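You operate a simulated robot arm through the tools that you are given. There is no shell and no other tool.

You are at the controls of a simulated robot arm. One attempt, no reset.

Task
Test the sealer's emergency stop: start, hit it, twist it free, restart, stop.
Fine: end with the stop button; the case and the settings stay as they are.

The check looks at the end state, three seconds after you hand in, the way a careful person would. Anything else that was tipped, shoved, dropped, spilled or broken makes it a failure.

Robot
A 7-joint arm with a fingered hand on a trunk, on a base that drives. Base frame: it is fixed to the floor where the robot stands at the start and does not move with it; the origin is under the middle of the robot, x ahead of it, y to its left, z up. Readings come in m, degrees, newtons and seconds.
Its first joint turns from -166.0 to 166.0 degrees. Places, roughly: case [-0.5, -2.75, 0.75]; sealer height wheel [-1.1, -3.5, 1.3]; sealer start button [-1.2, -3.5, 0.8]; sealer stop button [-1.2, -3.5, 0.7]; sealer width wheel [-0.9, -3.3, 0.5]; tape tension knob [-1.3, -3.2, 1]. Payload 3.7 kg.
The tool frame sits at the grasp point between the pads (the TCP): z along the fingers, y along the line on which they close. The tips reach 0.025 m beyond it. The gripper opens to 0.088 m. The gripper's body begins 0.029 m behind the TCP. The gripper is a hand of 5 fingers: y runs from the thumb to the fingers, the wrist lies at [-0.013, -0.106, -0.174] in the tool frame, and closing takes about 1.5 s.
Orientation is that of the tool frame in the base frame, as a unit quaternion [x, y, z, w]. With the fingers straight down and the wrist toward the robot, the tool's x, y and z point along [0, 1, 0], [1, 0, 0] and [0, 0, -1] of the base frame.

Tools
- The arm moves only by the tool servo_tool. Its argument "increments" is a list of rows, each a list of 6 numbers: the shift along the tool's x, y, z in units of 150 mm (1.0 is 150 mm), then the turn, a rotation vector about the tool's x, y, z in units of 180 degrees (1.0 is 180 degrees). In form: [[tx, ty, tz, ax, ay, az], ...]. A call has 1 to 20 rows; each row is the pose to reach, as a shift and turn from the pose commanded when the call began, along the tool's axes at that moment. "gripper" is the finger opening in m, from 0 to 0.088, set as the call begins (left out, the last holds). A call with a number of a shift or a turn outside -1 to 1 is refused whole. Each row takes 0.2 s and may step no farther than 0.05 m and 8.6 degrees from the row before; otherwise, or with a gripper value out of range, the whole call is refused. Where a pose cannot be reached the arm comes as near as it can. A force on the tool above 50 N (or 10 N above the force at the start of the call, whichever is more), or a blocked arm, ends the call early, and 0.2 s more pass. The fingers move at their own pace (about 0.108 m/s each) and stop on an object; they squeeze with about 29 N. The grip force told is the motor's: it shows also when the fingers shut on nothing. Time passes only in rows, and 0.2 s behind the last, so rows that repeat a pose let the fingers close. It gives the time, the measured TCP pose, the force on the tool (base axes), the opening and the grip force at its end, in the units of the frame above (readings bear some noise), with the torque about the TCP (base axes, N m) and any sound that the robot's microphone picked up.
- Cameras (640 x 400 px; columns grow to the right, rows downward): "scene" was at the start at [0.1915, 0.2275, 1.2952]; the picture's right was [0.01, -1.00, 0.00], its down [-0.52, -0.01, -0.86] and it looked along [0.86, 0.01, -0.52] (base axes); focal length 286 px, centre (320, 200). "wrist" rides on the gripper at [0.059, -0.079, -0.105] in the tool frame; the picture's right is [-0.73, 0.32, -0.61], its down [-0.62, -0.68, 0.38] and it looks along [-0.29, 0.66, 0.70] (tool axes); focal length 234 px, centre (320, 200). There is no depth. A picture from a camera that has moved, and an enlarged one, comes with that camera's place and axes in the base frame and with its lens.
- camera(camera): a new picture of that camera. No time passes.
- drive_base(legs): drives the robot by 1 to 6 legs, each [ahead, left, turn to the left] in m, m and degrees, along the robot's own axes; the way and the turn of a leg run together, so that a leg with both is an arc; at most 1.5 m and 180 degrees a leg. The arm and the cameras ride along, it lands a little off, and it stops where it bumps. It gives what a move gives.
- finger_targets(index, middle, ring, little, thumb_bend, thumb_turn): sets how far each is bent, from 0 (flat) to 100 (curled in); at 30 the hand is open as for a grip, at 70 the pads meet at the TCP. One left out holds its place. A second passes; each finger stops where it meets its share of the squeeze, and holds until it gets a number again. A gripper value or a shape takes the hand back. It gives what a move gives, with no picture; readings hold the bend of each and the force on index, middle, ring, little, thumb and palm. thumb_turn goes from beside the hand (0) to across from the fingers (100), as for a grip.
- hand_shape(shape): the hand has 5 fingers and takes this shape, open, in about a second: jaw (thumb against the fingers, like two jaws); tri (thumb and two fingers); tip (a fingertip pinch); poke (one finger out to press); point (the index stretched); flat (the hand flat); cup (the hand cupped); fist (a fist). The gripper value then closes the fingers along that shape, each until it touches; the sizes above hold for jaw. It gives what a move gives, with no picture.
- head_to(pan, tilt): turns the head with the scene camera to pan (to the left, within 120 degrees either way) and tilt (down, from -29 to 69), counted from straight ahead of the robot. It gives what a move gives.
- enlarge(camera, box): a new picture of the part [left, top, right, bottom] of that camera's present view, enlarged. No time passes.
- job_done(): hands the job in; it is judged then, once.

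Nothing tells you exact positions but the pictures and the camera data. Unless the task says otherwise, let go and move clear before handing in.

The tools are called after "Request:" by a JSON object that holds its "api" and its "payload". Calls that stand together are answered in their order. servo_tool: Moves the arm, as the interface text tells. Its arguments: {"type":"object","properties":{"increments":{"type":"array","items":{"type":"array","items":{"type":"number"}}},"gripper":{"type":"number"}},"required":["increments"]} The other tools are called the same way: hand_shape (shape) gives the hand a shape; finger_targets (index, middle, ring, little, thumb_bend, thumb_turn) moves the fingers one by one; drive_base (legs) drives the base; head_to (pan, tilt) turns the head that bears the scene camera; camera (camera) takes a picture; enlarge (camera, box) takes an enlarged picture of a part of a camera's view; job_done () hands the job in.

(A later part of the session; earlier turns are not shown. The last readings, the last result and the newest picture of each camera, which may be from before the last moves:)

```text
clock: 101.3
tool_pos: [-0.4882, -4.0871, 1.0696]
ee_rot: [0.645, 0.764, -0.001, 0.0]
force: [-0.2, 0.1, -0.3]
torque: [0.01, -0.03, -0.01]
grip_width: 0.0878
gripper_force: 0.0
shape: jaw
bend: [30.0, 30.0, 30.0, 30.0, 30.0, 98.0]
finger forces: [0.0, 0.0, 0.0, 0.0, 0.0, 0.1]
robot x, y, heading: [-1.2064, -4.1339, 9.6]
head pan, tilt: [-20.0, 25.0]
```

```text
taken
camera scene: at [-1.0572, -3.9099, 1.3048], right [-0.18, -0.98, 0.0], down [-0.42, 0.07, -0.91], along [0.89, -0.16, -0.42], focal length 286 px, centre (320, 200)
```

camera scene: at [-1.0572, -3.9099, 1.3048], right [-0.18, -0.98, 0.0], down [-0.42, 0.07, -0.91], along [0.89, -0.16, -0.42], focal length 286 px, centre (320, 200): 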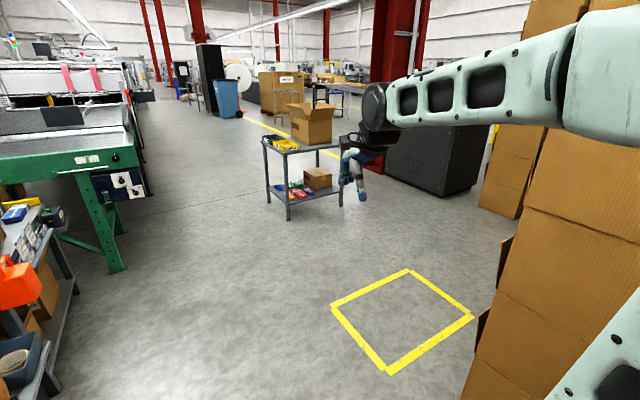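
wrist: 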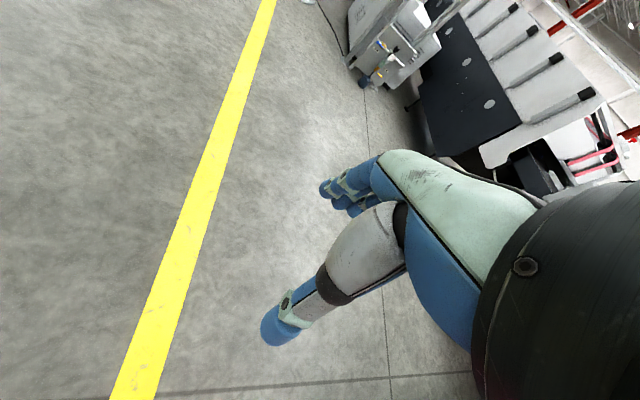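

The way ahead is open, and the shelf with tape rolls along the infeed's far side reaches out to about 0.5 m from the machine's middle. I'll go past the post, then turn round clockwise (arm sweeping over the free floor) so that the panel and the emergency stop are ahead and to my right.

Request:
{"api": "drive_base", "payload": {"legs": [[0, 0, 12], [1.34, -0.1, 0], [0, 0, -90], [0, 0, -90]]}}

Request:
{"api": "head_to", "payload": {"pan": -30, "tilt": 25}}

Request:
{"api": "camera", "payload": {"camera": "scene"}}

```text
clock: 116.7
tool_pos: [-0.6212, -3.8823, 1.071]
ee_rot: [0.82, -0.572, 0.0, 0.0]
force: [0.7, -0.3, 0.8]
torque: [0.02, 0.03, 0.02]
grip_width: 0.0876
gripper_force: 0.1
shape: jaw
bend: [30.0, 30.0, 30.0, 30.0, 30.0, 98.0]
finger forces: [0.1, 0.1, 0.0, 0.0, 0.1, 0.0]
robot x, y, heading: [0.0818, -3.7098, -159.9]
head pan, tilt: [-20.0, 25.0]
```

```text
clock: 117.4
tool_pos: [-0.6214, -3.8809, 1.0714]
ee_rot: [0.82, -0.573, 0.0, 0.0]
force: [0.7, 0.0, 0.0]
torque: [0.0, 0.0, 0.0]
grip_width: 0.0874
gripper_force: 0.1
shape: jaw
bend: [30.0, 30.0, 30.0, 30.0, 30.0, 98.0]
finger forces: [0.0, 0.1, 0.0, 0.0, 0.0, 0.0]
robot x, y, heading: [0.0841, -3.7024, -160.0]
head pan, tilt: [-30.0, 25.0]
```

```text
taken
camera scene: at [-0.025, -3.9356, 1.3048], right [0.17, 0.99, 0.0], down [0.42, -0.07, -0.91], along [-0.89, 0.16, -0.42], focal length 286 px, centre (320, 200)
```

scene: 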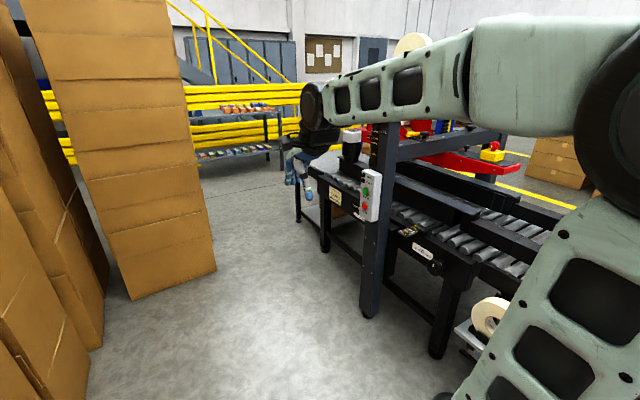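

I'm at [0.08, -3.70], facing the panel on the arch post, which I see at column 370. I'll enlarge the panel and the machine side to pin down the buttons.

Request:
{"api": "enlarge", "payload": {"camera": "scene", "box": [330, 140, 410, 240]}}

Request:
{"api": "enlarge", "payload": {"camera": "scene", "box": [340, 110, 560, 360]}}

```text
4.00 times, centred on (370, 190) of scene
camera zoom: at [-0.025, -3.9356, 1.3048], right [0.17, 0.99, 0.0], down [0.42, -0.07, -0.91], along [-0.89, 0.16, -0.42], focal length 1142 px, centre (120, 240)
```

zoom: 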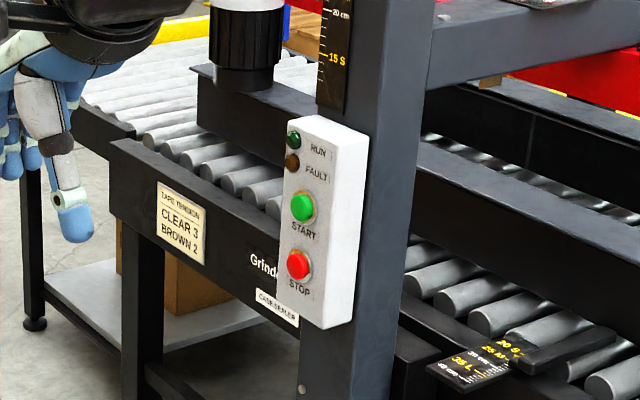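

```text
1.60 times, centred on (450, 235) of scene
camera zoom: at [-0.025, -3.9356, 1.3048], right [0.17, 0.99, 0.0], down [0.42, -0.07, -0.91], along [-0.89, 0.16, -0.42], focal length 457 px, centre (112, 144)
```

zoom: 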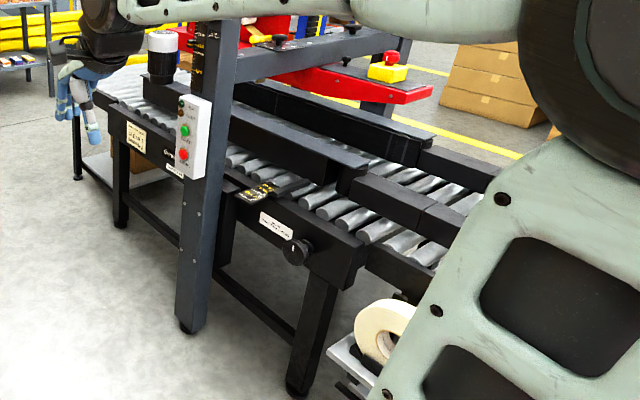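

The panel reads RUN, FAULT, START, STOP from top to bottom; I triangulate START at about [-1.138, -3.529, 0.797] and STOP at [-1.136, -3.527, 0.722], facing the aisle. I'll pull the hand back a bit, go to my working place beside the infeed, and take the poke shape to see where its fingertip is.

Request:
{"api": "servo_tool", "payload": {"increments": [[0.25, -0.17, 0, 0, 0, 0], [0.5, -0.34, 0, 0, 0, 0], [0.75, -0.5, 0, 0, 0, 0], [1.0, -0.67, 0, 0, 0, 0]]}}

Request:
{"api": "drive_base", "payload": {"legs": [[0.35, -0.37, 1.5]]}}

Request:
{"api": "hand_shape", "payload": {"shape": "poke"}}

Request:
{"api": "head_to", "payload": {"pan": -45, "tilt": 25}}

Request:
{"api": "camera", "payload": {"camera": "scene"}}

Request:
{"api": "camera", "payload": {"camera": "wrist"}}

```text
clock: 118.4
tool_pos: [-0.475, -3.986, 1.0697]
ee_rot: [0.819, -0.574, 0.001, -0.001]
force: [0.2, -0.2, -1.2]
torque: [-0.01, -0.02, 0.01]
grip_width: 0.0876
gripper_force: 0.1
shape: jaw
bend: [30.0, 30.0, 30.0, 30.0, 30.0, 98.0]
finger forces: [0.0, 0.1, 0.1, 0.0, 0.0, 0.0]
robot x, y, heading: [0.0847, -3.7039, -159.9]
head pan, tilt: [-30.0, 25.0]
```

```text
clock: 121.4
tool_pos: [-0.9264, -3.7761, 1.0691]
ee_rot: [0.826, -0.564, -0.001, 0.0]
force: [0.5, 0.1, 0.9]
torque: [0.01, 0.05, 0.0]
grip_width: 0.0876
gripper_force: 0.0
shape: jaw
bend: [30.0, 30.0, 30.0, 30.0, 30.0, 98.0]
finger forces: [0.1, 0.0, 0.1, 0.0, 0.1, 0.0]
robot x, y, heading: [-0.3761, -3.4835, -158.5]
head pan, tilt: [-30.0, 25.0]
```

```text
clock: 122.3
tool_pos: [-0.9273, -3.7764, 1.0694]
ee_rot: [0.826, -0.564, 0.0, 0.001]
force: [-0.1, 0.1, -0.1]
torque: [-0.02, -0.01, -0.01]
grip_width: 0.0
gripper_force: 0.2
shape: poke
bend: [70.0, 70.0, 99.0, 99.0, 100.0, 100.0]
finger forces: [0.0, 0.1, 0.1, 0.0, 0.1, 0.0]
robot x, y, heading: [-0.3764, -3.4794, -158.7]
head pan, tilt: [-30.0, 25.0]
```

```text
clock: 123.0
tool_pos: [-0.928, -3.7755, 1.0711]
ee_rot: [0.826, -0.563, 0.001, 0.0]
force: [-0.3, 0.2, 0.1]
torque: [0.0, 0.02, -0.02]
grip_width: 0.0001
gripper_force: 0.1
shape: poke
bend: [70.0, 70.0, 99.0, 99.0, 100.0, 100.0]
finger forces: [0.0, 0.1, 0.0, 0.0, 0.0, 0.1]
robot x, y, heading: [-0.3802, -3.4821, -158.5]
head pan, tilt: [-45.0, 25.0]
```

```text
taken
camera scene: at [-0.4721, -3.6915, 1.3048], right [0.4, 0.92, 0.0], down [0.39, -0.17, -0.91], along [-0.83, 0.36, -0.42], focal length 286 px, centre (320, 200)
```

scene: 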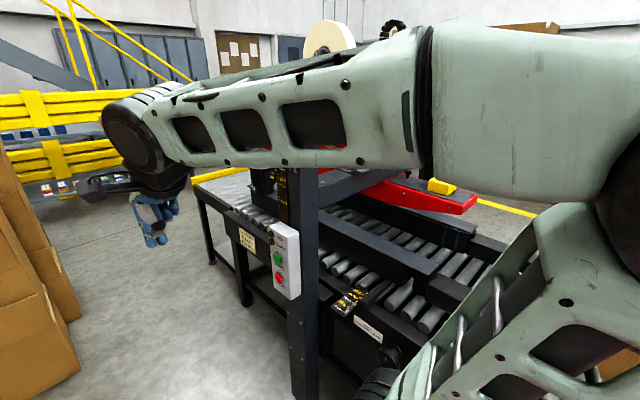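

```text
taken
camera wrist: at [-0.8326, -3.8014, 1.1756], right [-0.57, 0.56, 0.61], down [0.41, 0.83, -0.38], along [-0.72, 0.03, -0.7], focal length 234 px, centre (320, 200)
```

wrist: 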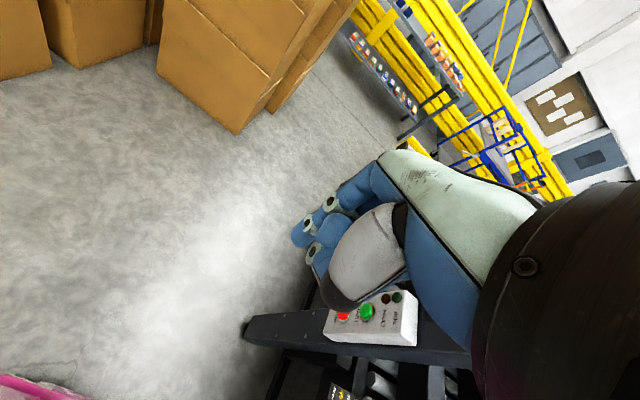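

I'm at [-0.38, -3.48], heading -158.5°, and the panel shows just below my forearm. I'll enlarge the hand to see the poke shape and the panel from both cameras.

Request:
{"api": "enlarge", "payload": {"camera": "scene", "box": [70, 150, 210, 270]}}

Request:
{"api": "enlarge", "payload": {"camera": "scene", "box": [230, 200, 350, 310]}}

Request:
{"api": "enlarge", "payload": {"camera": "wrist", "box": [270, 160, 430, 360]}}

```text
3.33 times, centred on (140, 210) of scene
camera zoom: at [-0.4721, -3.6915, 1.3048], right [0.4, 0.92, 0.0], down [0.39, -0.17, -0.91], along [-0.83, 0.36, -0.42], focal length 952 px, centre (920, 167)
```

zoom: 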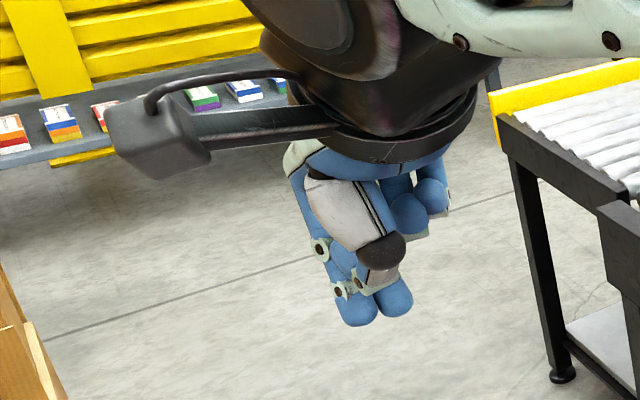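

```text
3.64 times, centred on (290, 255) of scene
camera zoom: at [-0.4721, -3.6915, 1.3048], right [0.4, 0.92, 0.0], down [0.39, -0.17, -0.91], along [-0.83, 0.36, -0.42], focal length 1038 px, centre (429, 0)
```

zoom: 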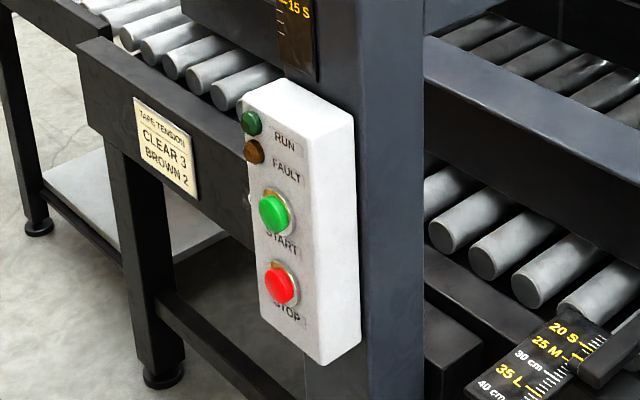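

```text
2.00 times, centred on (350, 260) of wrist
camera zoom: at [-0.8326, -3.8014, 1.1756], right [-0.57, 0.56, 0.61], down [0.41, 0.83, -0.38], along [-0.72, 0.03, -0.7], focal length 468 px, centre (260, 80)
```

zoom: 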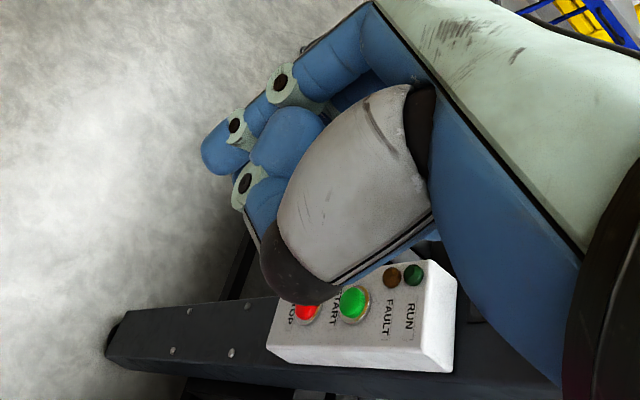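

Poke puts two fingertips side by side at the TCP; START is at about [-1.150, -3.533, 0.796] and STOP at [-1.150, -3.532, 0.722] from several views. I'll now turn the hand from pointing down to pointing horizontally at the panel, staying in place.

Request:
{"api": "servo_tool", "payload": {"increments": [[0, 0, 0, 0, -0.0455, 0], [0, 0, 0, 0, -0.091, 0], [0, 0, 0, 0, -0.1365, 0], [0, 0, 0, 0, -0.182, 0], [0, 0, 0, 0, -0.2275, 0], [0, 0, 0, 0, -0.273, 0], [0, 0, 0, 0, -0.3185, 0], [0, 0, 0, 0, -0.364, 0], [0, 0, 0, 0, -0.4095, 0], [0, 0, 0, 0, -0.455, 0], [0, 0, 0, 0, -0.5, 0], [0, 0, 0, 0, -0.5, 0]]}}

Request:
{"api": "camera", "payload": {"camera": "scene"}}

Request:
{"api": "camera", "payload": {"camera": "wrist"}}

```text
clock: 125.6
tool_pos: [-0.9276, -3.7776, 1.0713]
ee_rot: [-0.584, 0.398, 0.585, 0.399]
force: [0.5, 0.9, -1.0]
torque: [0.0, -0.01, -0.01]
grip_width: 0.0
gripper_force: 0.1
shape: poke
bend: [70.0, 70.0, 99.0, 99.0, 100.0, 100.0]
finger forces: [0.0, 0.0, 0.1, 0.0, 0.0, 0.1]
robot x, y, heading: [-0.3752, -3.4835, -158.7]
head pan, tilt: [-45.0, 25.0]
```

```text
taken
camera scene: at [-0.4721, -3.6914, 1.3048], right [0.4, 0.92, 0.0], down [0.39, -0.17, -0.91], along [-0.83, 0.36, -0.42], focal length 286 px, centre (320, 200)
```

scene: 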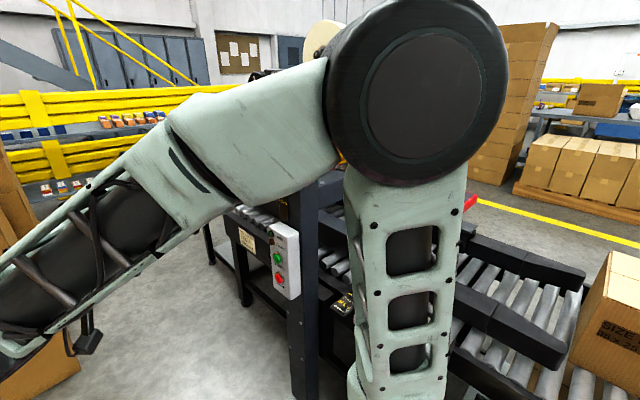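

```text
taken
camera wrist: at [-0.8158, -3.8448, 1.0114], right [-0.08, -0.68, 0.72], down [0.49, 0.6, 0.62], along [-0.87, 0.41, 0.29], focal length 234 px, centre (320, 200)
```

wrist: 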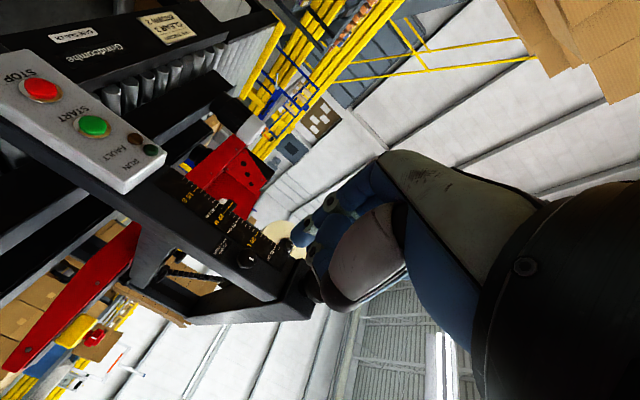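

The hand now points straight at the panel (tool z along [-0.37, 0.93, 0]). START re-measures at [-1.152, -3.531, 0.796]. I'll lower the hand to its height in two stages and stop about 5 cm short.

Request:
{"api": "servo_tool", "payload": {"increments": [[0.2, 0.14, 0, 0, 0, 0], [0.4, 0.28, 0, 0, 0, 0], [0.6, 0.42, 0, 0, 0, 0], [0.8, 0.57, 0, 0, 0, 0], [1.0, 0.713, 0, 0, 0, 0], [1.0, 0.713, 0, 0, 0, 0]]}}

Request:
{"api": "servo_tool", "payload": {"increments": [[0.21, 0, 0.25, 0, 0, 0], [0.42, 0, 0.5, 0, 0, 0], [0.63, 0, 0.7, 0, 0, 0], [0.833, 0, 0.9, 0, 0, 0], [0.833, 0, 0.9, 0, 0, 0]]}}

Request:
{"api": "camera", "payload": {"camera": "wrist"}}

Request:
{"api": "camera", "payload": {"camera": "scene"}}

```text
clock: 127.0
tool_pos: [-1.0274, -3.8145, 0.9204]
ee_rot: [0.584, -0.399, -0.584, -0.399]
force: [-0.7, -0.4, -0.6]
torque: [0.03, -0.01, 0.02]
grip_width: 0.0001
gripper_force: 0.1
shape: poke
bend: [70.0, 70.0, 99.0, 99.0, 100.0, 100.0]
finger forces: [0.0, 0.1, 0.1, 0.0, 0.1, 0.0]
robot x, y, heading: [-0.378, -3.4845, -158.4]
head pan, tilt: [-45.0, 25.0]
```

```text
clock: 128.2
tool_pos: [-1.0739, -3.687, 0.7943]
ee_rot: [0.584, -0.399, -0.584, -0.398]
force: [0.5, 0.2, 0.3]
torque: [-0.01, -0.06, 0.0]
grip_width: 0.0001
gripper_force: 0.0
shape: poke
bend: [70.0, 70.0, 99.0, 99.0, 100.0, 100.0]
finger forces: [0.0, 0.0, 0.1, 0.0, 0.0, 0.0]
robot x, y, heading: [-0.3769, -3.4883, -158.6]
head pan, tilt: [-45.0, 25.0]
```

```text
taken
camera wrist: at [-0.963, -3.7552, 0.735], right [-0.08, -0.68, 0.73], down [0.49, 0.61, 0.62], along [-0.87, 0.41, 0.29], focal length 234 px, centre (320, 200)
```

wrist: 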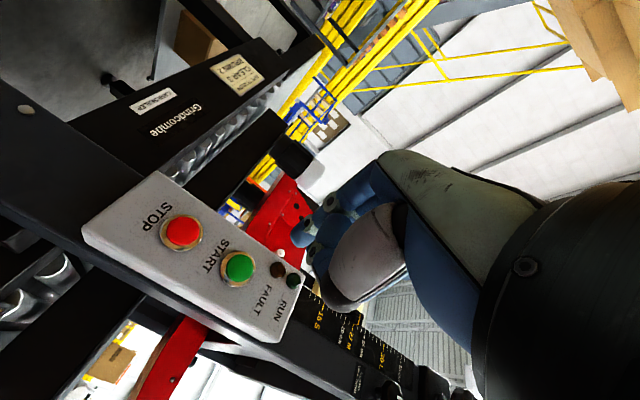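

```text
taken
camera scene: at [-0.4721, -3.6915, 1.3048], right [0.4, 0.92, 0.0], down [0.39, -0.17, -0.91], along [-0.83, 0.36, -0.42], focal length 286 px, centre (320, 200)
```

scene: 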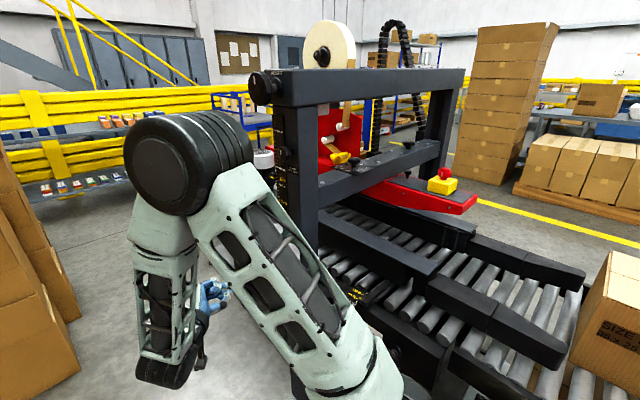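

The hand is level with START, about 15 cm short of it, and the scene view now shows both the panel post and the emergency stop. The elbow has to stay clear of the height wheel, so I'll advance about 9 cm and check.

Request:
{"api": "servo_tool", "payload": {"increments": [[0, 0.03, 0.2, 0, 0, 0], [0, 0.03, 0.4, 0, 0, 0], [0, 0.03, 0.6, 0, 0, 0], [0, 0.03, 0.6, 0, 0, 0]]}}

Request:
{"api": "camera", "payload": {"camera": "wrist"}}

Request:
{"api": "camera", "payload": {"camera": "scene"}}

```text
clock: 129.2
tool_pos: [-1.1139, -3.6068, 0.7958]
ee_rot: [0.584, -0.398, -0.584, -0.399]
force: [0.6, 0.1, -0.1]
torque: [0.02, -0.02, 0.04]
grip_width: 0.0002
gripper_force: 0.0
shape: poke
bend: [70.0, 70.0, 99.0, 99.0, 100.0, 100.0]
finger forces: [0.1, 0.0, 0.0, 0.0, 0.0, 0.0]
robot x, y, heading: [-0.3766, -3.4829, -158.6]
head pan, tilt: [-45.0, 25.0]
```

```text
taken
camera wrist: at [-1.0019, -3.6752, 0.7369], right [-0.08, -0.68, 0.73], down [0.49, 0.61, 0.62], along [-0.87, 0.41, 0.29], focal length 234 px, centre (320, 200)
```

wrist: 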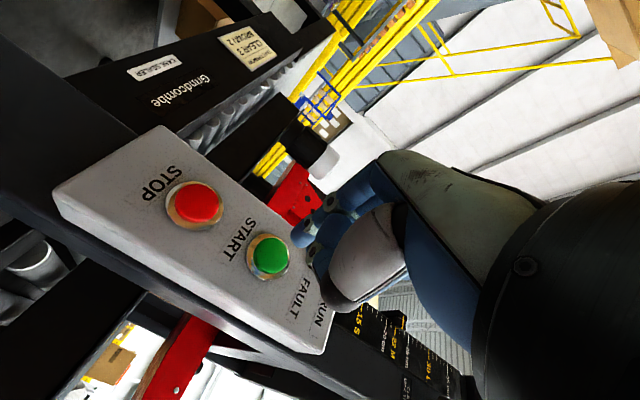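

```text
taken
camera scene: at [-0.4721, -3.6914, 1.3048], right [0.4, 0.92, 0.0], down [0.39, -0.17, -0.91], along [-0.83, 0.36, -0.42], focal length 286 px, centre (320, 200)
```

scene: 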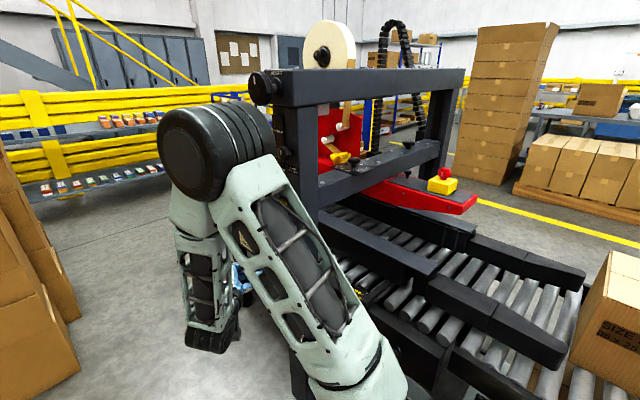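

START projects right in line with the two fingertips, about 6 cm away, and the elbow still has several centimetres of air to the height wheel. I'll press forward in fine steps and listen.

Request:
{"api": "servo_tool", "payload": {"increments": [[0, -0.01, 0.15, 0, 0, 0], [0, -0.02, 0.3, 0, 0, 0], [0, -0.02, 0.35, 0, 0, 0], [0, -0.02, 0.38, 0, 0, 0], [0, -0.02, 0.41, 0, 0, 0], [0, -0.02, 0.43, 0, 0, 0]]}}

Request:
{"api": "camera", "payload": {"camera": "wrist"}}

Request:
{"api": "camera", "payload": {"camera": "scene"}}

```text
clock: 130.8
tool_pos: [-1.1326, -3.552, 0.796]
ee_rot: [0.588, -0.395, -0.585, -0.394]
force: [11.5, -18.7, -2.0]
torque: [-0.04, 0.02, -0.07]
grip_width: 0.0001
gripper_force: 0.0
shape: poke
bend: [70.0, 70.0, 99.0, 99.0, 100.0, 100.0]
finger forces: [13.3, 8.6, 0.1, 0.0, 0.0, 0.0]
robot x, y, heading: [-0.3789, -3.4848, -158.4]
head pan, tilt: [-45.0, 25.0]
heard: click
stopped in row 6: the force on the tool passed its limit at 51 N (the readings are from after the stop); the commanded pose is now the measured one
```

```text
taken
camera wrist: at [-1.0207, -3.6193, 0.7368], right [-0.07, -0.68, 0.73], down [0.48, 0.61, 0.62], along [-0.87, 0.4, 0.29], focal length 234 px, centre (320, 200)
```

wrist: 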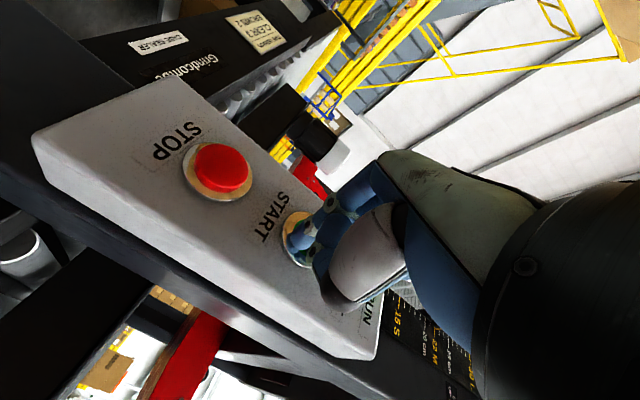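

```text
taken
camera scene: at [-0.4711, -3.6929, 1.3048], right [0.4, 0.92, 0.0], down [0.39, -0.17, -0.91], along [-0.83, 0.36, -0.42], focal length 286 px, centre (320, 200)
```

scene: 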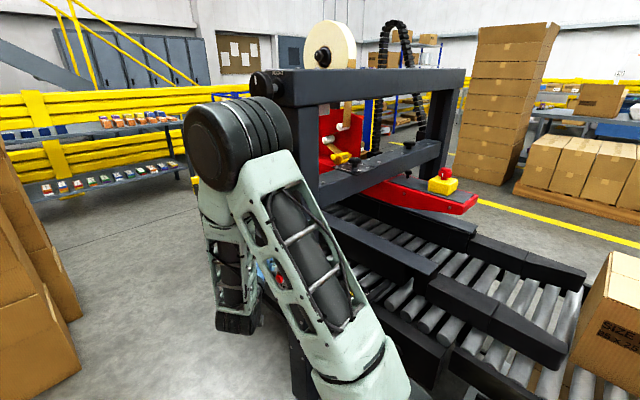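

A click came with the press and the fingertips sit right on START. I'll back off about 6 cm and check the RUN lamp and any running sound.

Request:
{"api": "servo_tool", "payload": {"increments": [[0, 0, -0.1, 0, 0, 0], [0, 0, -0.25, 0, 0, 0], [0, 0, -0.4, 0, 0, 0], [0, 0, -0.5, 0, 0, 0]]}}

Request:
{"api": "enlarge", "payload": {"camera": "wrist", "box": [30, 80, 380, 360]}}

Request:
{"api": "enlarge", "payload": {"camera": "scene", "box": [180, 60, 520, 320]}}

```text
clock: 131.8
tool_pos: [-1.1057, -3.618, 0.7929]
ee_rot: [0.587, -0.396, -0.584, -0.396]
force: [0.4, -0.4, 0.2]
torque: [-0.02, 0.0, -0.01]
grip_width: 0.0
gripper_force: 0.0
shape: poke
bend: [70.0, 70.0, 99.0, 99.0, 100.0, 100.0]
finger forces: [0.0, 0.0, 0.0, 0.0, 0.0, 0.0]
robot x, y, heading: [-0.3777, -3.4844, -158.5]
head pan, tilt: [-45.0, 25.0]
```

```text
1.43 times, centred on (205, 220) of wrist
camera zoom: at [-0.9933, -3.6864, 0.7346], right [-0.07, -0.68, 0.73], down [0.49, 0.61, 0.62], along [-0.87, 0.4, 0.29], focal length 334 px, centre (484, 171)
```

zoom: 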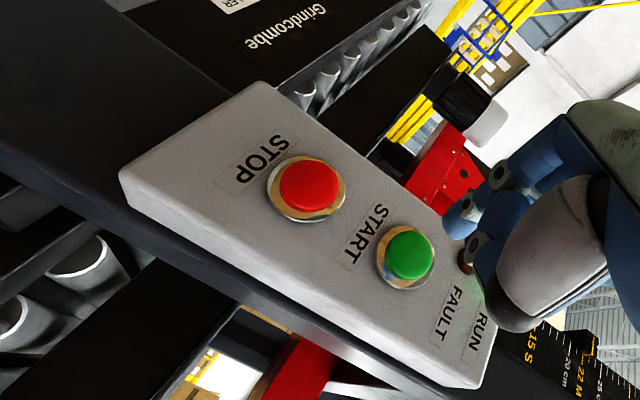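

```text
1.54 times, centred on (350, 190) of scene
camera zoom: at [-0.4718, -3.692, 1.3048], right [0.4, 0.92, 0.0], down [0.39, -0.17, -0.91], along [-0.83, 0.36, -0.42], focal length 439 px, centre (274, 215)
```

zoom: 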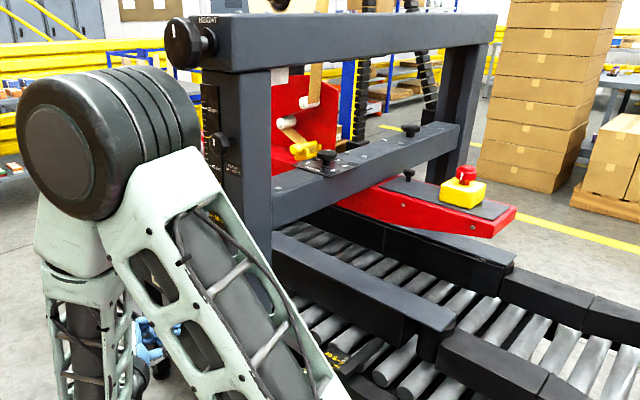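

The fingers hide the RUN lamp, though there's a green glow near it. I'll back off another 15 cm to see it.

Request:
{"api": "servo_tool", "payload": {"increments": [[0, 0, -0.3, 0, 0, 0], [0, 0, -0.6, 0, 0, 0], [0, 0, -0.9, 0, 0, 0], [0, 0, -0.9, 0, 0, 0]]}}

Request:
{"api": "enlarge", "payload": {"camera": "wrist", "box": [60, 130, 340, 360]}}

```text
clock: 132.8
tool_pos: [-1.0554, -3.7444, 0.7982]
ee_rot: [0.587, -0.396, -0.584, -0.396]
force: [0.3, 0.5, 0.0]
torque: [0.0, 0.01, -0.02]
grip_width: 0.0
gripper_force: 0.1
shape: poke
bend: [70.0, 70.0, 99.0, 99.0, 100.0, 100.0]
finger forces: [0.1, 0.0, 0.0, 0.1, 0.1, 0.1]
robot x, y, heading: [-0.376, -3.4824, -158.3]
head pan, tilt: [-45.0, 25.0]
```

```text
1.74 times, centred on (200, 245) of wrist
camera zoom: at [-0.9431, -3.8129, 0.7397], right [-0.07, -0.68, 0.73], down [0.49, 0.61, 0.62], along [-0.87, 0.4, 0.29], focal length 407 px, centre (529, 122)
```

zoom: 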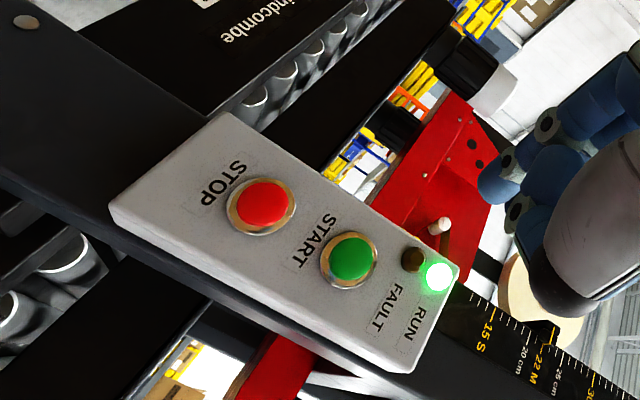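

The RUN lamp glows green, so the sealer is running. To reach the emergency stop I'll bring the hand back to pointing down, step away from the post, turn right 90° to face the machine, and move in beside the infeed.

Request:
{"api": "servo_tool", "payload": {"increments": [[-0.2, -0.14, -0.1, 0, 0, 0], [-0.4, -0.28, -0.2, 0, 0, 0], [-0.6, -0.42, -0.3, 0, 0, 0], [-0.8, -0.56, -0.4, 0, 0, 0], [-1.0, -0.7, -0.5, 0, 0, 0], [-1.0, -0.7, -0.5, 0, 0, 0]]}}

Request:
{"api": "servo_tool", "payload": {"increments": [[-0.27, 0, 0, 0, 0, 0], [-0.54, 0, 0, 0, 0, 0], [-0.81, 0, 0, 0, 0, 0], [-0.81, 0, 0, 0, 0, 0]]}}

Request:
{"api": "servo_tool", "payload": {"increments": [[0, 0, 0, 0, 0.0455, 0], [0, 0, 0, 0, 0.091, 0], [0, 0, 0, 0, 0.1365, 0], [0, 0, 0, 0, 0.182, 0], [0, 0, 0, 0, 0.2275, 0], [0, 0, 0, 0, 0.273, 0], [0, 0, 0, 0, 0.3185, 0], [0, 0, 0, 0, 0.364, 0], [0, 0, 0, 0, 0.4095, 0], [0, 0, 0, 0, 0.455, 0], [0, 0, 0, 0, 0.5, 0], [0, 0, 0, 0, 0.5, 0]]}}

Request:
{"api": "camera", "payload": {"camera": "scene"}}

```text
clock: 134.2
tool_pos: [-0.9279, -3.7792, 0.9485]
ee_rot: [0.587, -0.396, -0.585, -0.395]
force: [-0.2, 0.2, 0.0]
torque: [-0.01, 0.02, 0.02]
grip_width: 0.0
gripper_force: 0.1
shape: poke
bend: [70.0, 70.0, 99.0, 99.0, 100.0, 100.0]
finger forces: [0.0, 0.1, 0.0, 0.0, 0.1, 0.0]
robot x, y, heading: [-0.3798, -3.486, -158.4]
head pan, tilt: [-45.0, 25.0]
```

```text
clock: 135.2
tool_pos: [-0.9339, -3.775, 1.0679]
ee_rot: [0.587, -0.396, -0.584, -0.396]
force: [0.0, 1.1, -1.5]
torque: [0.0, -0.03, -0.03]
grip_width: 0.0
gripper_force: 0.0
shape: poke
bend: [70.0, 70.0, 99.0, 99.0, 100.0, 100.0]
finger forces: [0.1, 0.0, 0.0, 0.1, 0.0, 0.0]
robot x, y, heading: [-0.3766, -3.4801, -158.5]
head pan, tilt: [-45.0, 25.0]
```

```text
clock: 137.8
tool_pos: [-0.9314, -3.7735, 1.0677]
ee_rot: [0.828, -0.56, 0.003, 0.0]
force: [0.5, 0.1, 0.5]
torque: [-0.02, -0.03, 0.02]
grip_width: 0.0
gripper_force: 0.0
shape: poke
bend: [70.0, 70.0, 99.0, 99.0, 100.0, 100.0]
finger forces: [0.0, 0.1, 0.0, 0.0, 0.0, 0.0]
robot x, y, heading: [-0.3761, -3.478, -158.9]
head pan, tilt: [-45.0, 25.0]
```

```text
taken
camera scene: at [-0.4717, -3.6921, 1.3049], right [0.4, 0.92, 0.0], down [0.39, -0.17, -0.91], along [-0.83, 0.36, -0.42], focal length 286 px, centre (320, 200)
```

scene: 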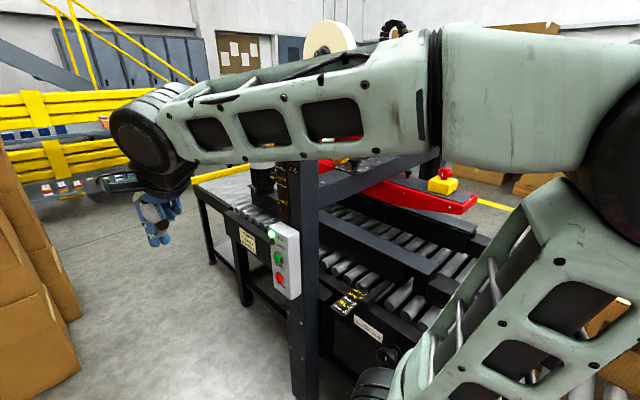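

The RUN lamp is still lit and the hand points down again. Now the short drive: out 0.25 m, turn right 90°, then in beside the infeed toward the emergency stop.

Request:
{"api": "drive_base", "payload": {"legs": [[-0.1, 0.25, 0], [0, 0, -90]]}}

Request:
{"api": "head_to", "payload": {"pan": 0, "tilt": 35}}

Request:
{"api": "camera", "payload": {"camera": "scene"}}

```text
clock: 143.7
tool_pos: [-0.4516, -3.1121, 1.0676]
ee_rot: [-0.165, 0.986, -0.001, -0.001]
force: [-0.3, 0.2, -0.4]
torque: [0.02, 0.01, 0.0]
grip_width: 0.0
gripper_force: 0.1
shape: poke
bend: [70.0, 70.0, 99.0, 99.0, 100.0, 100.0]
finger forces: [0.0, 0.1, 0.0, 0.0, 0.0, 0.0]
robot x, y, heading: [-0.1946, -3.6791, 108.2]
head pan, tilt: [-45.0, 25.0]
```

```text
clock: 144.8
tool_pos: [-0.4511, -3.1122, 1.0673]
ee_rot: [-0.164, 0.986, -0.001, -0.001]
force: [0.5, 0.1, 0.4]
torque: [-0.01, -0.03, 0.0]
grip_width: 0.0003
gripper_force: 0.0
shape: poke
bend: [70.0, 70.0, 99.0, 99.0, 100.0, 100.0]
finger forces: [0.0, 0.0, 0.1, 0.0, 0.0, 0.0]
robot x, y, heading: [-0.1926, -3.6832, 108.4]
head pan, tilt: [0.0, 35.0]
```

```text
taken
camera scene: at [-0.4634, -3.5711, 1.2891], right [0.95, 0.32, 0.0], down [0.18, -0.54, -0.82], along [-0.26, 0.78, -0.57], focal length 286 px, centre (320, 200)
```

scene: 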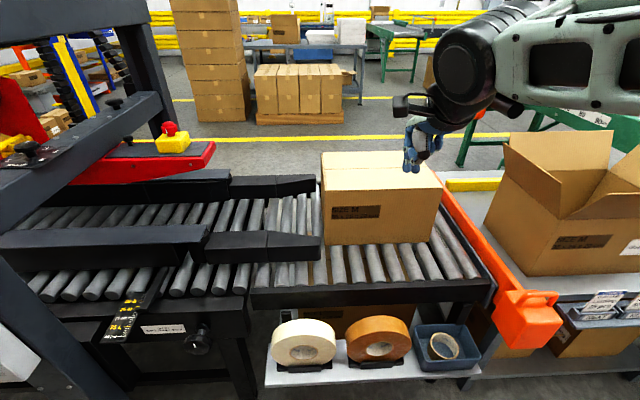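

I see the emergency stop clearly on the tape head's nose, at about [-1.118, -2.962, 0.98]; the case and tape rolls are clear of my deck. I'll move in: 0.15 m ahead, 0.32 m left.

Request:
{"api": "drive_base", "payload": {"legs": [[0.14, 0.33, 3]]}}

Request:
{"api": "head_to", "payload": {"pan": 15, "tilt": 35}}

Request:
{"api": "camera", "payload": {"camera": "scene"}}

Request:
{"api": "camera", "payload": {"camera": "wrist"}}

```text
clock: 147.1
tool_pos: [-0.8332, -3.1007, 1.0687]
ee_rot: [-0.187, 0.982, -0.001, -0.001]
force: [0.5, 0.3, -0.8]
torque: [-0.01, 0.0, 0.03]
grip_width: 0.0003
gripper_force: 0.0
shape: poke
bend: [70.0, 70.0, 99.0, 99.0, 100.0, 100.0]
finger forces: [0.1, 0.1, 0.0, 0.0, 0.0, 0.0]
robot x, y, heading: [-0.5475, -3.6573, 111.1]
head pan, tilt: [0.0, 35.0]
```

```text
clock: 147.9
tool_pos: [-0.8331, -3.0994, 1.0664]
ee_rot: [-0.186, 0.982, -0.001, -0.001]
force: [-0.7, 0.5, 0.9]
torque: [-0.01, 0.01, -0.03]
grip_width: 0.0001
gripper_force: 0.1
shape: poke
bend: [70.0, 70.0, 99.0, 99.0, 100.0, 100.0]
finger forces: [0.0, 0.0, 0.0, 0.0, 0.1, 0.0]
robot x, y, heading: [-0.55, -3.6585, 111.1]
head pan, tilt: [15.0, 35.0]
```

```text
taken
camera scene: at [-0.8443, -3.5712, 1.2891], right [0.81, 0.59, 0.0], down [0.34, -0.46, -0.82], along [-0.48, 0.66, -0.57], focal length 286 px, centre (320, 200)
```

scene: 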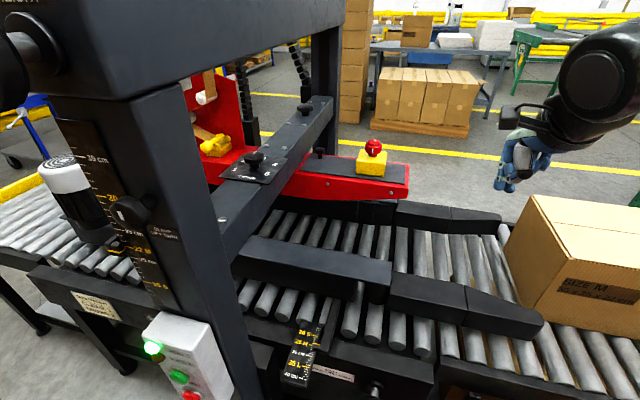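

```text
taken
camera wrist: at [-0.8583, -3.1948, 1.1735], right [0.56, 0.57, 0.6], down [0.83, -0.41, -0.38], along [0.03, 0.72, -0.7], focal length 234 px, centre (320, 200)
```

wrist: 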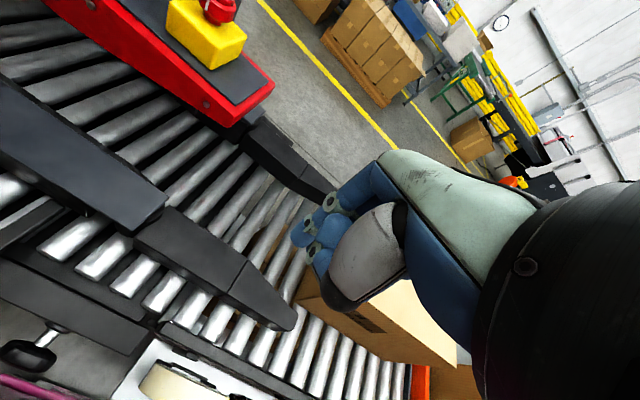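

I'm in place with the emergency stop in front of me at column 373, and the RUN lamp lit. I'll enlarge the mushroom to measure its size and height.

Request:
{"api": "enlarge", "payload": {"camera": "scene", "box": [340, 125, 420, 190]}}

Request:
{"api": "enlarge", "payload": {"camera": "wrist", "box": [140, 0, 290, 120]}}

```text
6.15 times, centred on (380, 158) of scene
camera zoom: at [-0.8443, -3.5712, 1.2891], right [0.81, 0.59, 0.0], down [0.34, -0.46, -0.82], along [-0.48, 0.66, -0.57], focal length 1757 px, centre (-49, 462)
```

zoom: 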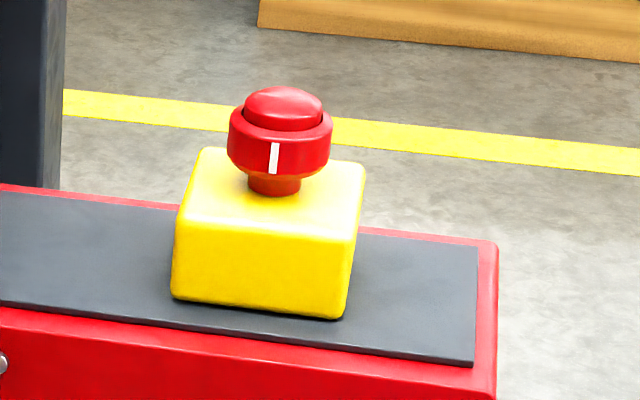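

```text
3.33 times, centred on (215, 60) of wrist
camera zoom: at [-0.8583, -3.1948, 1.1735], right [0.56, 0.57, 0.6], down [0.83, -0.41, -0.38], along [0.03, 0.72, -0.7], focal length 781 px, centre (670, 667)
```

zoom: 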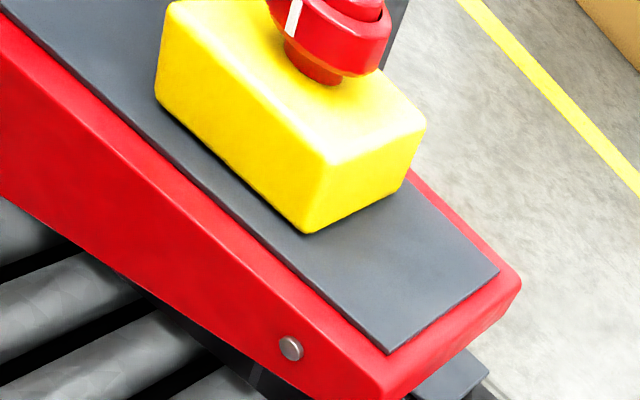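

The mushroom has a ring about 44 mm across with a white mark and a domed top; I place its centre at [-1.130, -2.944] and its top near z 0.995. I'll bring the two poking fingertips above it at a safe height.

Request:
{"api": "servo_tool", "payload": {"increments": [[0.15, 0.16, -0.06, 0, 0, 0], [0.3, 0.32, -0.12, 0, 0, 0], [0.45, 0.48, -0.18, 0, 0, 0], [0.6, 0.64, -0.24, 0, 0, 0], [0.733, 0.803, -0.27, 0, 0, 0], [0.733, 0.803, -0.27, 0, 0, 0]]}}

Request:
{"api": "servo_tool", "payload": {"increments": [[0.15, 0.16, 0, 0, 0, 0], [0.3, 0.32, 0, 0, 0, 0], [0.45, 0.48, 0, 0, 0, 0], [0.6, 0.64, 0, 0, 0, 0], [0.733, 0.803, 0, 0, 0, 0], [0.733, 0.803, 0, 0, 0, 0]]}}

Request:
{"api": "camera", "payload": {"camera": "scene"}}

Request:
{"api": "camera", "payload": {"camera": "wrist"}}

```text
clock: 149.3
tool_pos: [-0.978, -3.0287, 1.108]
ee_rot: [-0.186, 0.983, -0.001, -0.002]
force: [-0.1, -0.9, 0.5]
torque: [0.04, 0.04, -0.03]
grip_width: 0.0
gripper_force: 0.1
shape: poke
bend: [70.0, 70.0, 99.0, 99.0, 100.0, 100.0]
finger forces: [0.0, 0.1, 0.0, 0.1, 0.0, 0.1]
robot x, y, heading: [-0.5484, -3.6539, 110.7]
head pan, tilt: [15.0, 35.0]
```

```text
clock: 150.7
tool_pos: [-1.1255, -2.9531, 1.1104]
ee_rot: [-0.188, 0.982, -0.001, -0.002]
force: [-0.4, -0.4, -1.1]
torque: [0.02, -0.05, -0.01]
grip_width: 0.0
gripper_force: 0.1
shape: poke
bend: [70.0, 70.0, 99.0, 99.0, 100.0, 100.0]
finger forces: [0.0, 0.1, 0.1, 0.1, 0.0, 0.1]
robot x, y, heading: [-0.5499, -3.6538, 111.0]
head pan, tilt: [15.0, 35.0]
```

```text
taken
camera scene: at [-0.8444, -3.5713, 1.2891], right [0.81, 0.59, 0.0], down [0.34, -0.46, -0.82], along [-0.48, 0.66, -0.57], focal length 286 px, centre (320, 200)
```

scene: 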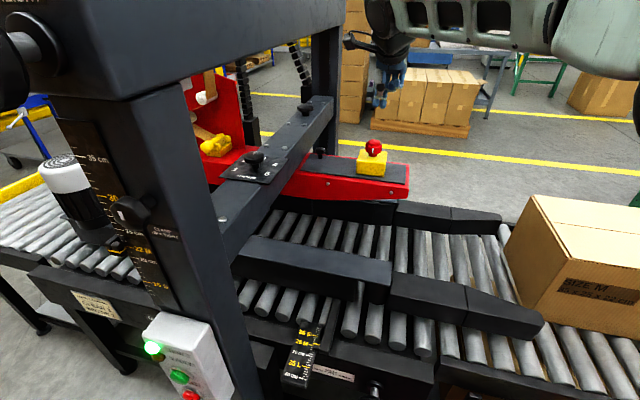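

```text
taken
camera wrist: at [-1.1511, -3.0486, 1.2154], right [0.56, 0.57, 0.6], down [0.83, -0.41, -0.38], along [0.03, 0.72, -0.7], focal length 234 px, centre (320, 200)
```

wrist: 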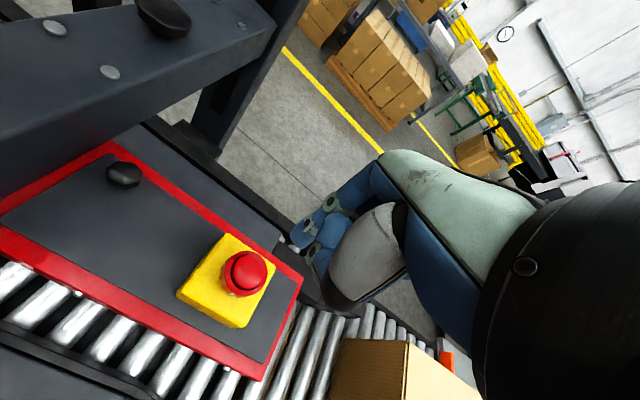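

The hand hovers above the emergency stop; in the wrist view the mushroom is at about (245, 272). I'll enlarge that to refine its position before pressing.

Request:
{"api": "enlarge", "payload": {"camera": "wrist", "box": [160, 210, 340, 340]}}

Request:
{"api": "enlarge", "payload": {"camera": "scene", "box": [330, 30, 430, 190]}}

```text
3.08 times, centred on (250, 275) of wrist
camera zoom: at [-1.1511, -3.0486, 1.2154], right [0.56, 0.57, 0.6], down [0.83, -0.41, -0.38], along [0.03, 0.72, -0.7], focal length 720 px, centre (535, -31)
```

zoom: 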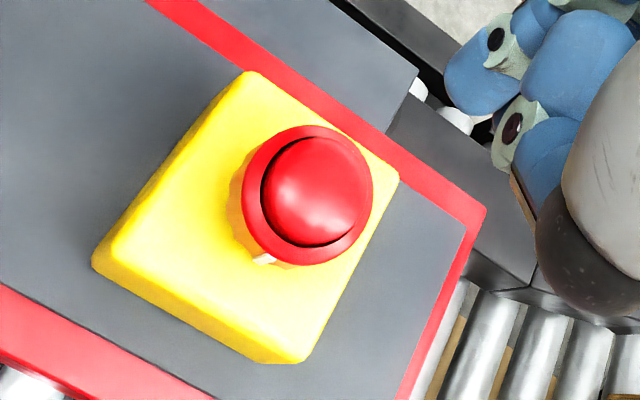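

```text
2.50 times, centred on (380, 110) of scene
camera zoom: at [-0.8444, -3.5713, 1.2891], right [0.81, 0.59, 0.0], down [0.34, -0.46, -0.82], along [-0.48, 0.66, -0.57], focal length 714 px, centre (170, 425)
```

zoom: 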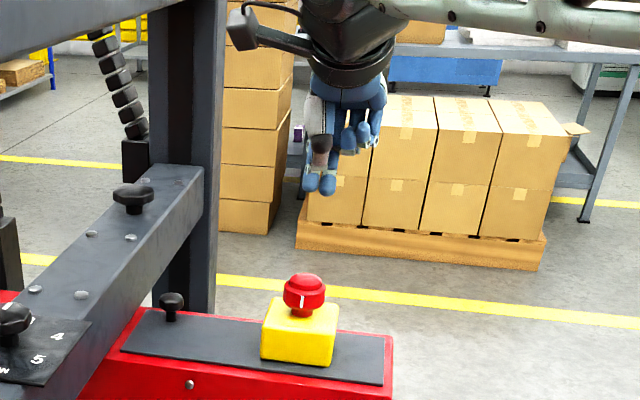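

Refined, the mushroom's centre is at [-1.127, -2.954] with its top near z 0.995, and my fingertips sit about 14 mm ahead of the TCP. I'll shift by that much and press straight down in fine steps, listening for the click.

Request:
{"api": "servo_tool", "payload": {"increments": [[0.01, -0.095, 0.15, 0, 0, 0], [0.01, -0.095, 0.35, 0, 0, 0], [0.01, -0.095, 0.5, 0, 0, 0], [0.01, -0.095, 0.56, 0, 0, 0], [0.01, -0.095, 0.59, 0, 0, 0], [0.01, -0.095, 0.62, 0, 0, 0], [0.01, -0.095, 0.645, 0, 0, 0], [0.01, -0.095, 0.67, 0, 0, 0]]}}

Request:
{"api": "enlarge", "payload": {"camera": "scene", "box": [330, 80, 430, 190]}}

Request:
{"api": "enlarge", "payload": {"camera": "wrist", "box": [200, 170, 360, 300]}}

```text
clock: 152.4
tool_pos: [-1.1228, -2.9697, 1.0207]
ee_rot: [-0.188, 0.982, 0.007, -0.008]
force: [-0.2, -1.0, 11.2]
torque: [-0.04, -0.04, -0.03]
grip_width: 0.0
gripper_force: 0.1
shape: poke
bend: [70.0, 70.0, 99.0, 99.0, 100.0, 100.0]
finger forces: [7.3, 3.6, 0.1, 0.1, 0.0, 0.1]
robot x, y, heading: [-0.5482, -3.6589, 111.2]
head pan, tilt: [15.0, 35.0]
heard: click
stopped in row 8: the force on the tool passed its limit at 56 N (the readings are from after the stop); the commanded pose is now the measured one
```

```text
3.64 times, centred on (380, 135) of scene
camera zoom: at [-0.8442, -3.5715, 1.2892], right [0.81, 0.59, 0.0], down [0.34, -0.46, -0.82], along [-0.48, 0.66, -0.57], focal length 1038 px, centre (102, 436)
```

zoom: 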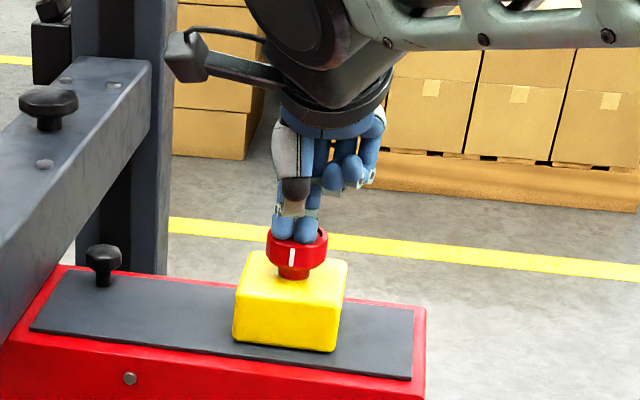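

```text
3.08 times, centred on (280, 235) of wrist
camera zoom: at [-1.1472, -3.0666, 1.1242], right [0.57, 0.56, 0.6], down [0.82, -0.4, -0.4], along [0.02, 0.72, -0.69], focal length 720 px, centre (443, 92)
```

zoom: 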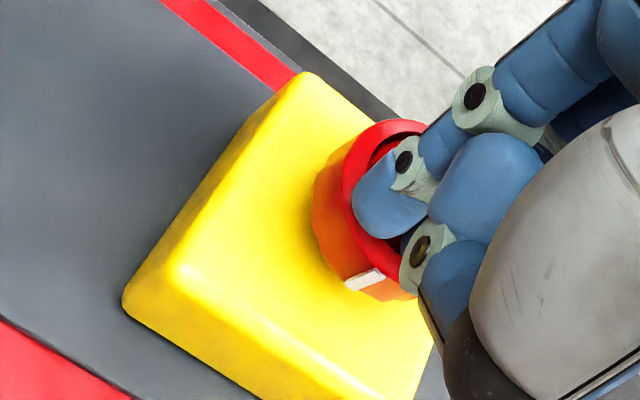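

A click came at 56 N with the fingertips on the dome. I'll lift off and check the RUN and FAULT lamps and the mushroom's state.

Request:
{"api": "servo_tool", "payload": {"increments": [[0, 0, -0.15, 0, 0, 0], [0, 0, -0.4, 0, 0, 0], [0, 0, -0.65, 0, 0, 0], [0, 0, -0.65, 0, 0, 0]]}}

Request:
{"api": "camera", "payload": {"camera": "scene"}}

Request:
{"api": "enlarge", "payload": {"camera": "scene", "box": [340, 125, 420, 190]}}

Request:
{"api": "enlarge", "payload": {"camera": "wrist", "box": [160, 200, 340, 340]}}

```text
clock: 153.4
tool_pos: [-1.1238, -2.971, 1.1157]
ee_rot: [-0.188, 0.982, 0.004, -0.006]
force: [0.2, -0.7, -0.8]
torque: [0.06, -0.01, -0.03]
grip_width: 0.0002
gripper_force: 0.0
shape: poke
bend: [70.0, 70.0, 99.0, 99.0, 100.0, 100.0]
finger forces: [0.1, 0.0, 0.0, 0.0, 0.1, 0.1]
robot x, y, heading: [-0.5496, -3.657, 111.2]
head pan, tilt: [15.0, 35.0]
```

```text
taken
camera scene: at [-0.8445, -3.5711, 1.2891], right [0.81, 0.59, 0.0], down [0.34, -0.46, -0.82], along [-0.48, 0.66, -0.57], focal length 286 px, centre (320, 200)
```

scene: 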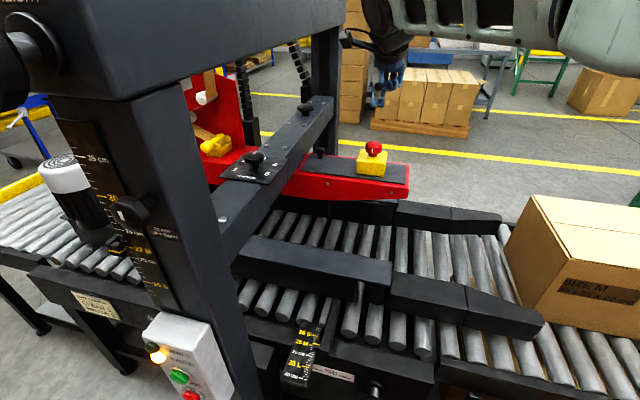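

```text
6.15 times, centred on (380, 158) of scene
camera zoom: at [-0.8445, -3.5711, 1.2891], right [0.81, 0.59, 0.0], down [0.34, -0.46, -0.82], along [-0.48, 0.66, -0.57], focal length 1757 px, centre (-49, 462)
```

zoom: 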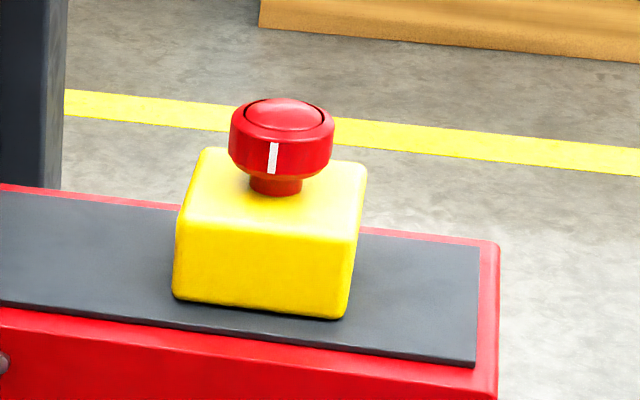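

```text
2.86 times, centred on (250, 270) of wrist
camera zoom: at [-1.1466, -3.0682, 1.2207], right [0.56, 0.56, 0.6], down [0.83, -0.4, -0.4], along [0.02, 0.72, -0.69], focal length 669 px, centre (520, 0)
```

zoom: 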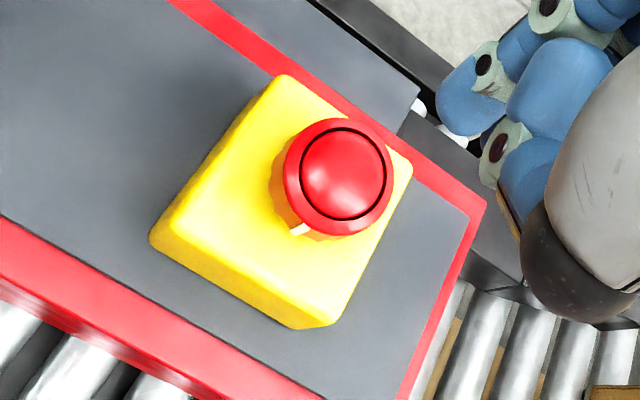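

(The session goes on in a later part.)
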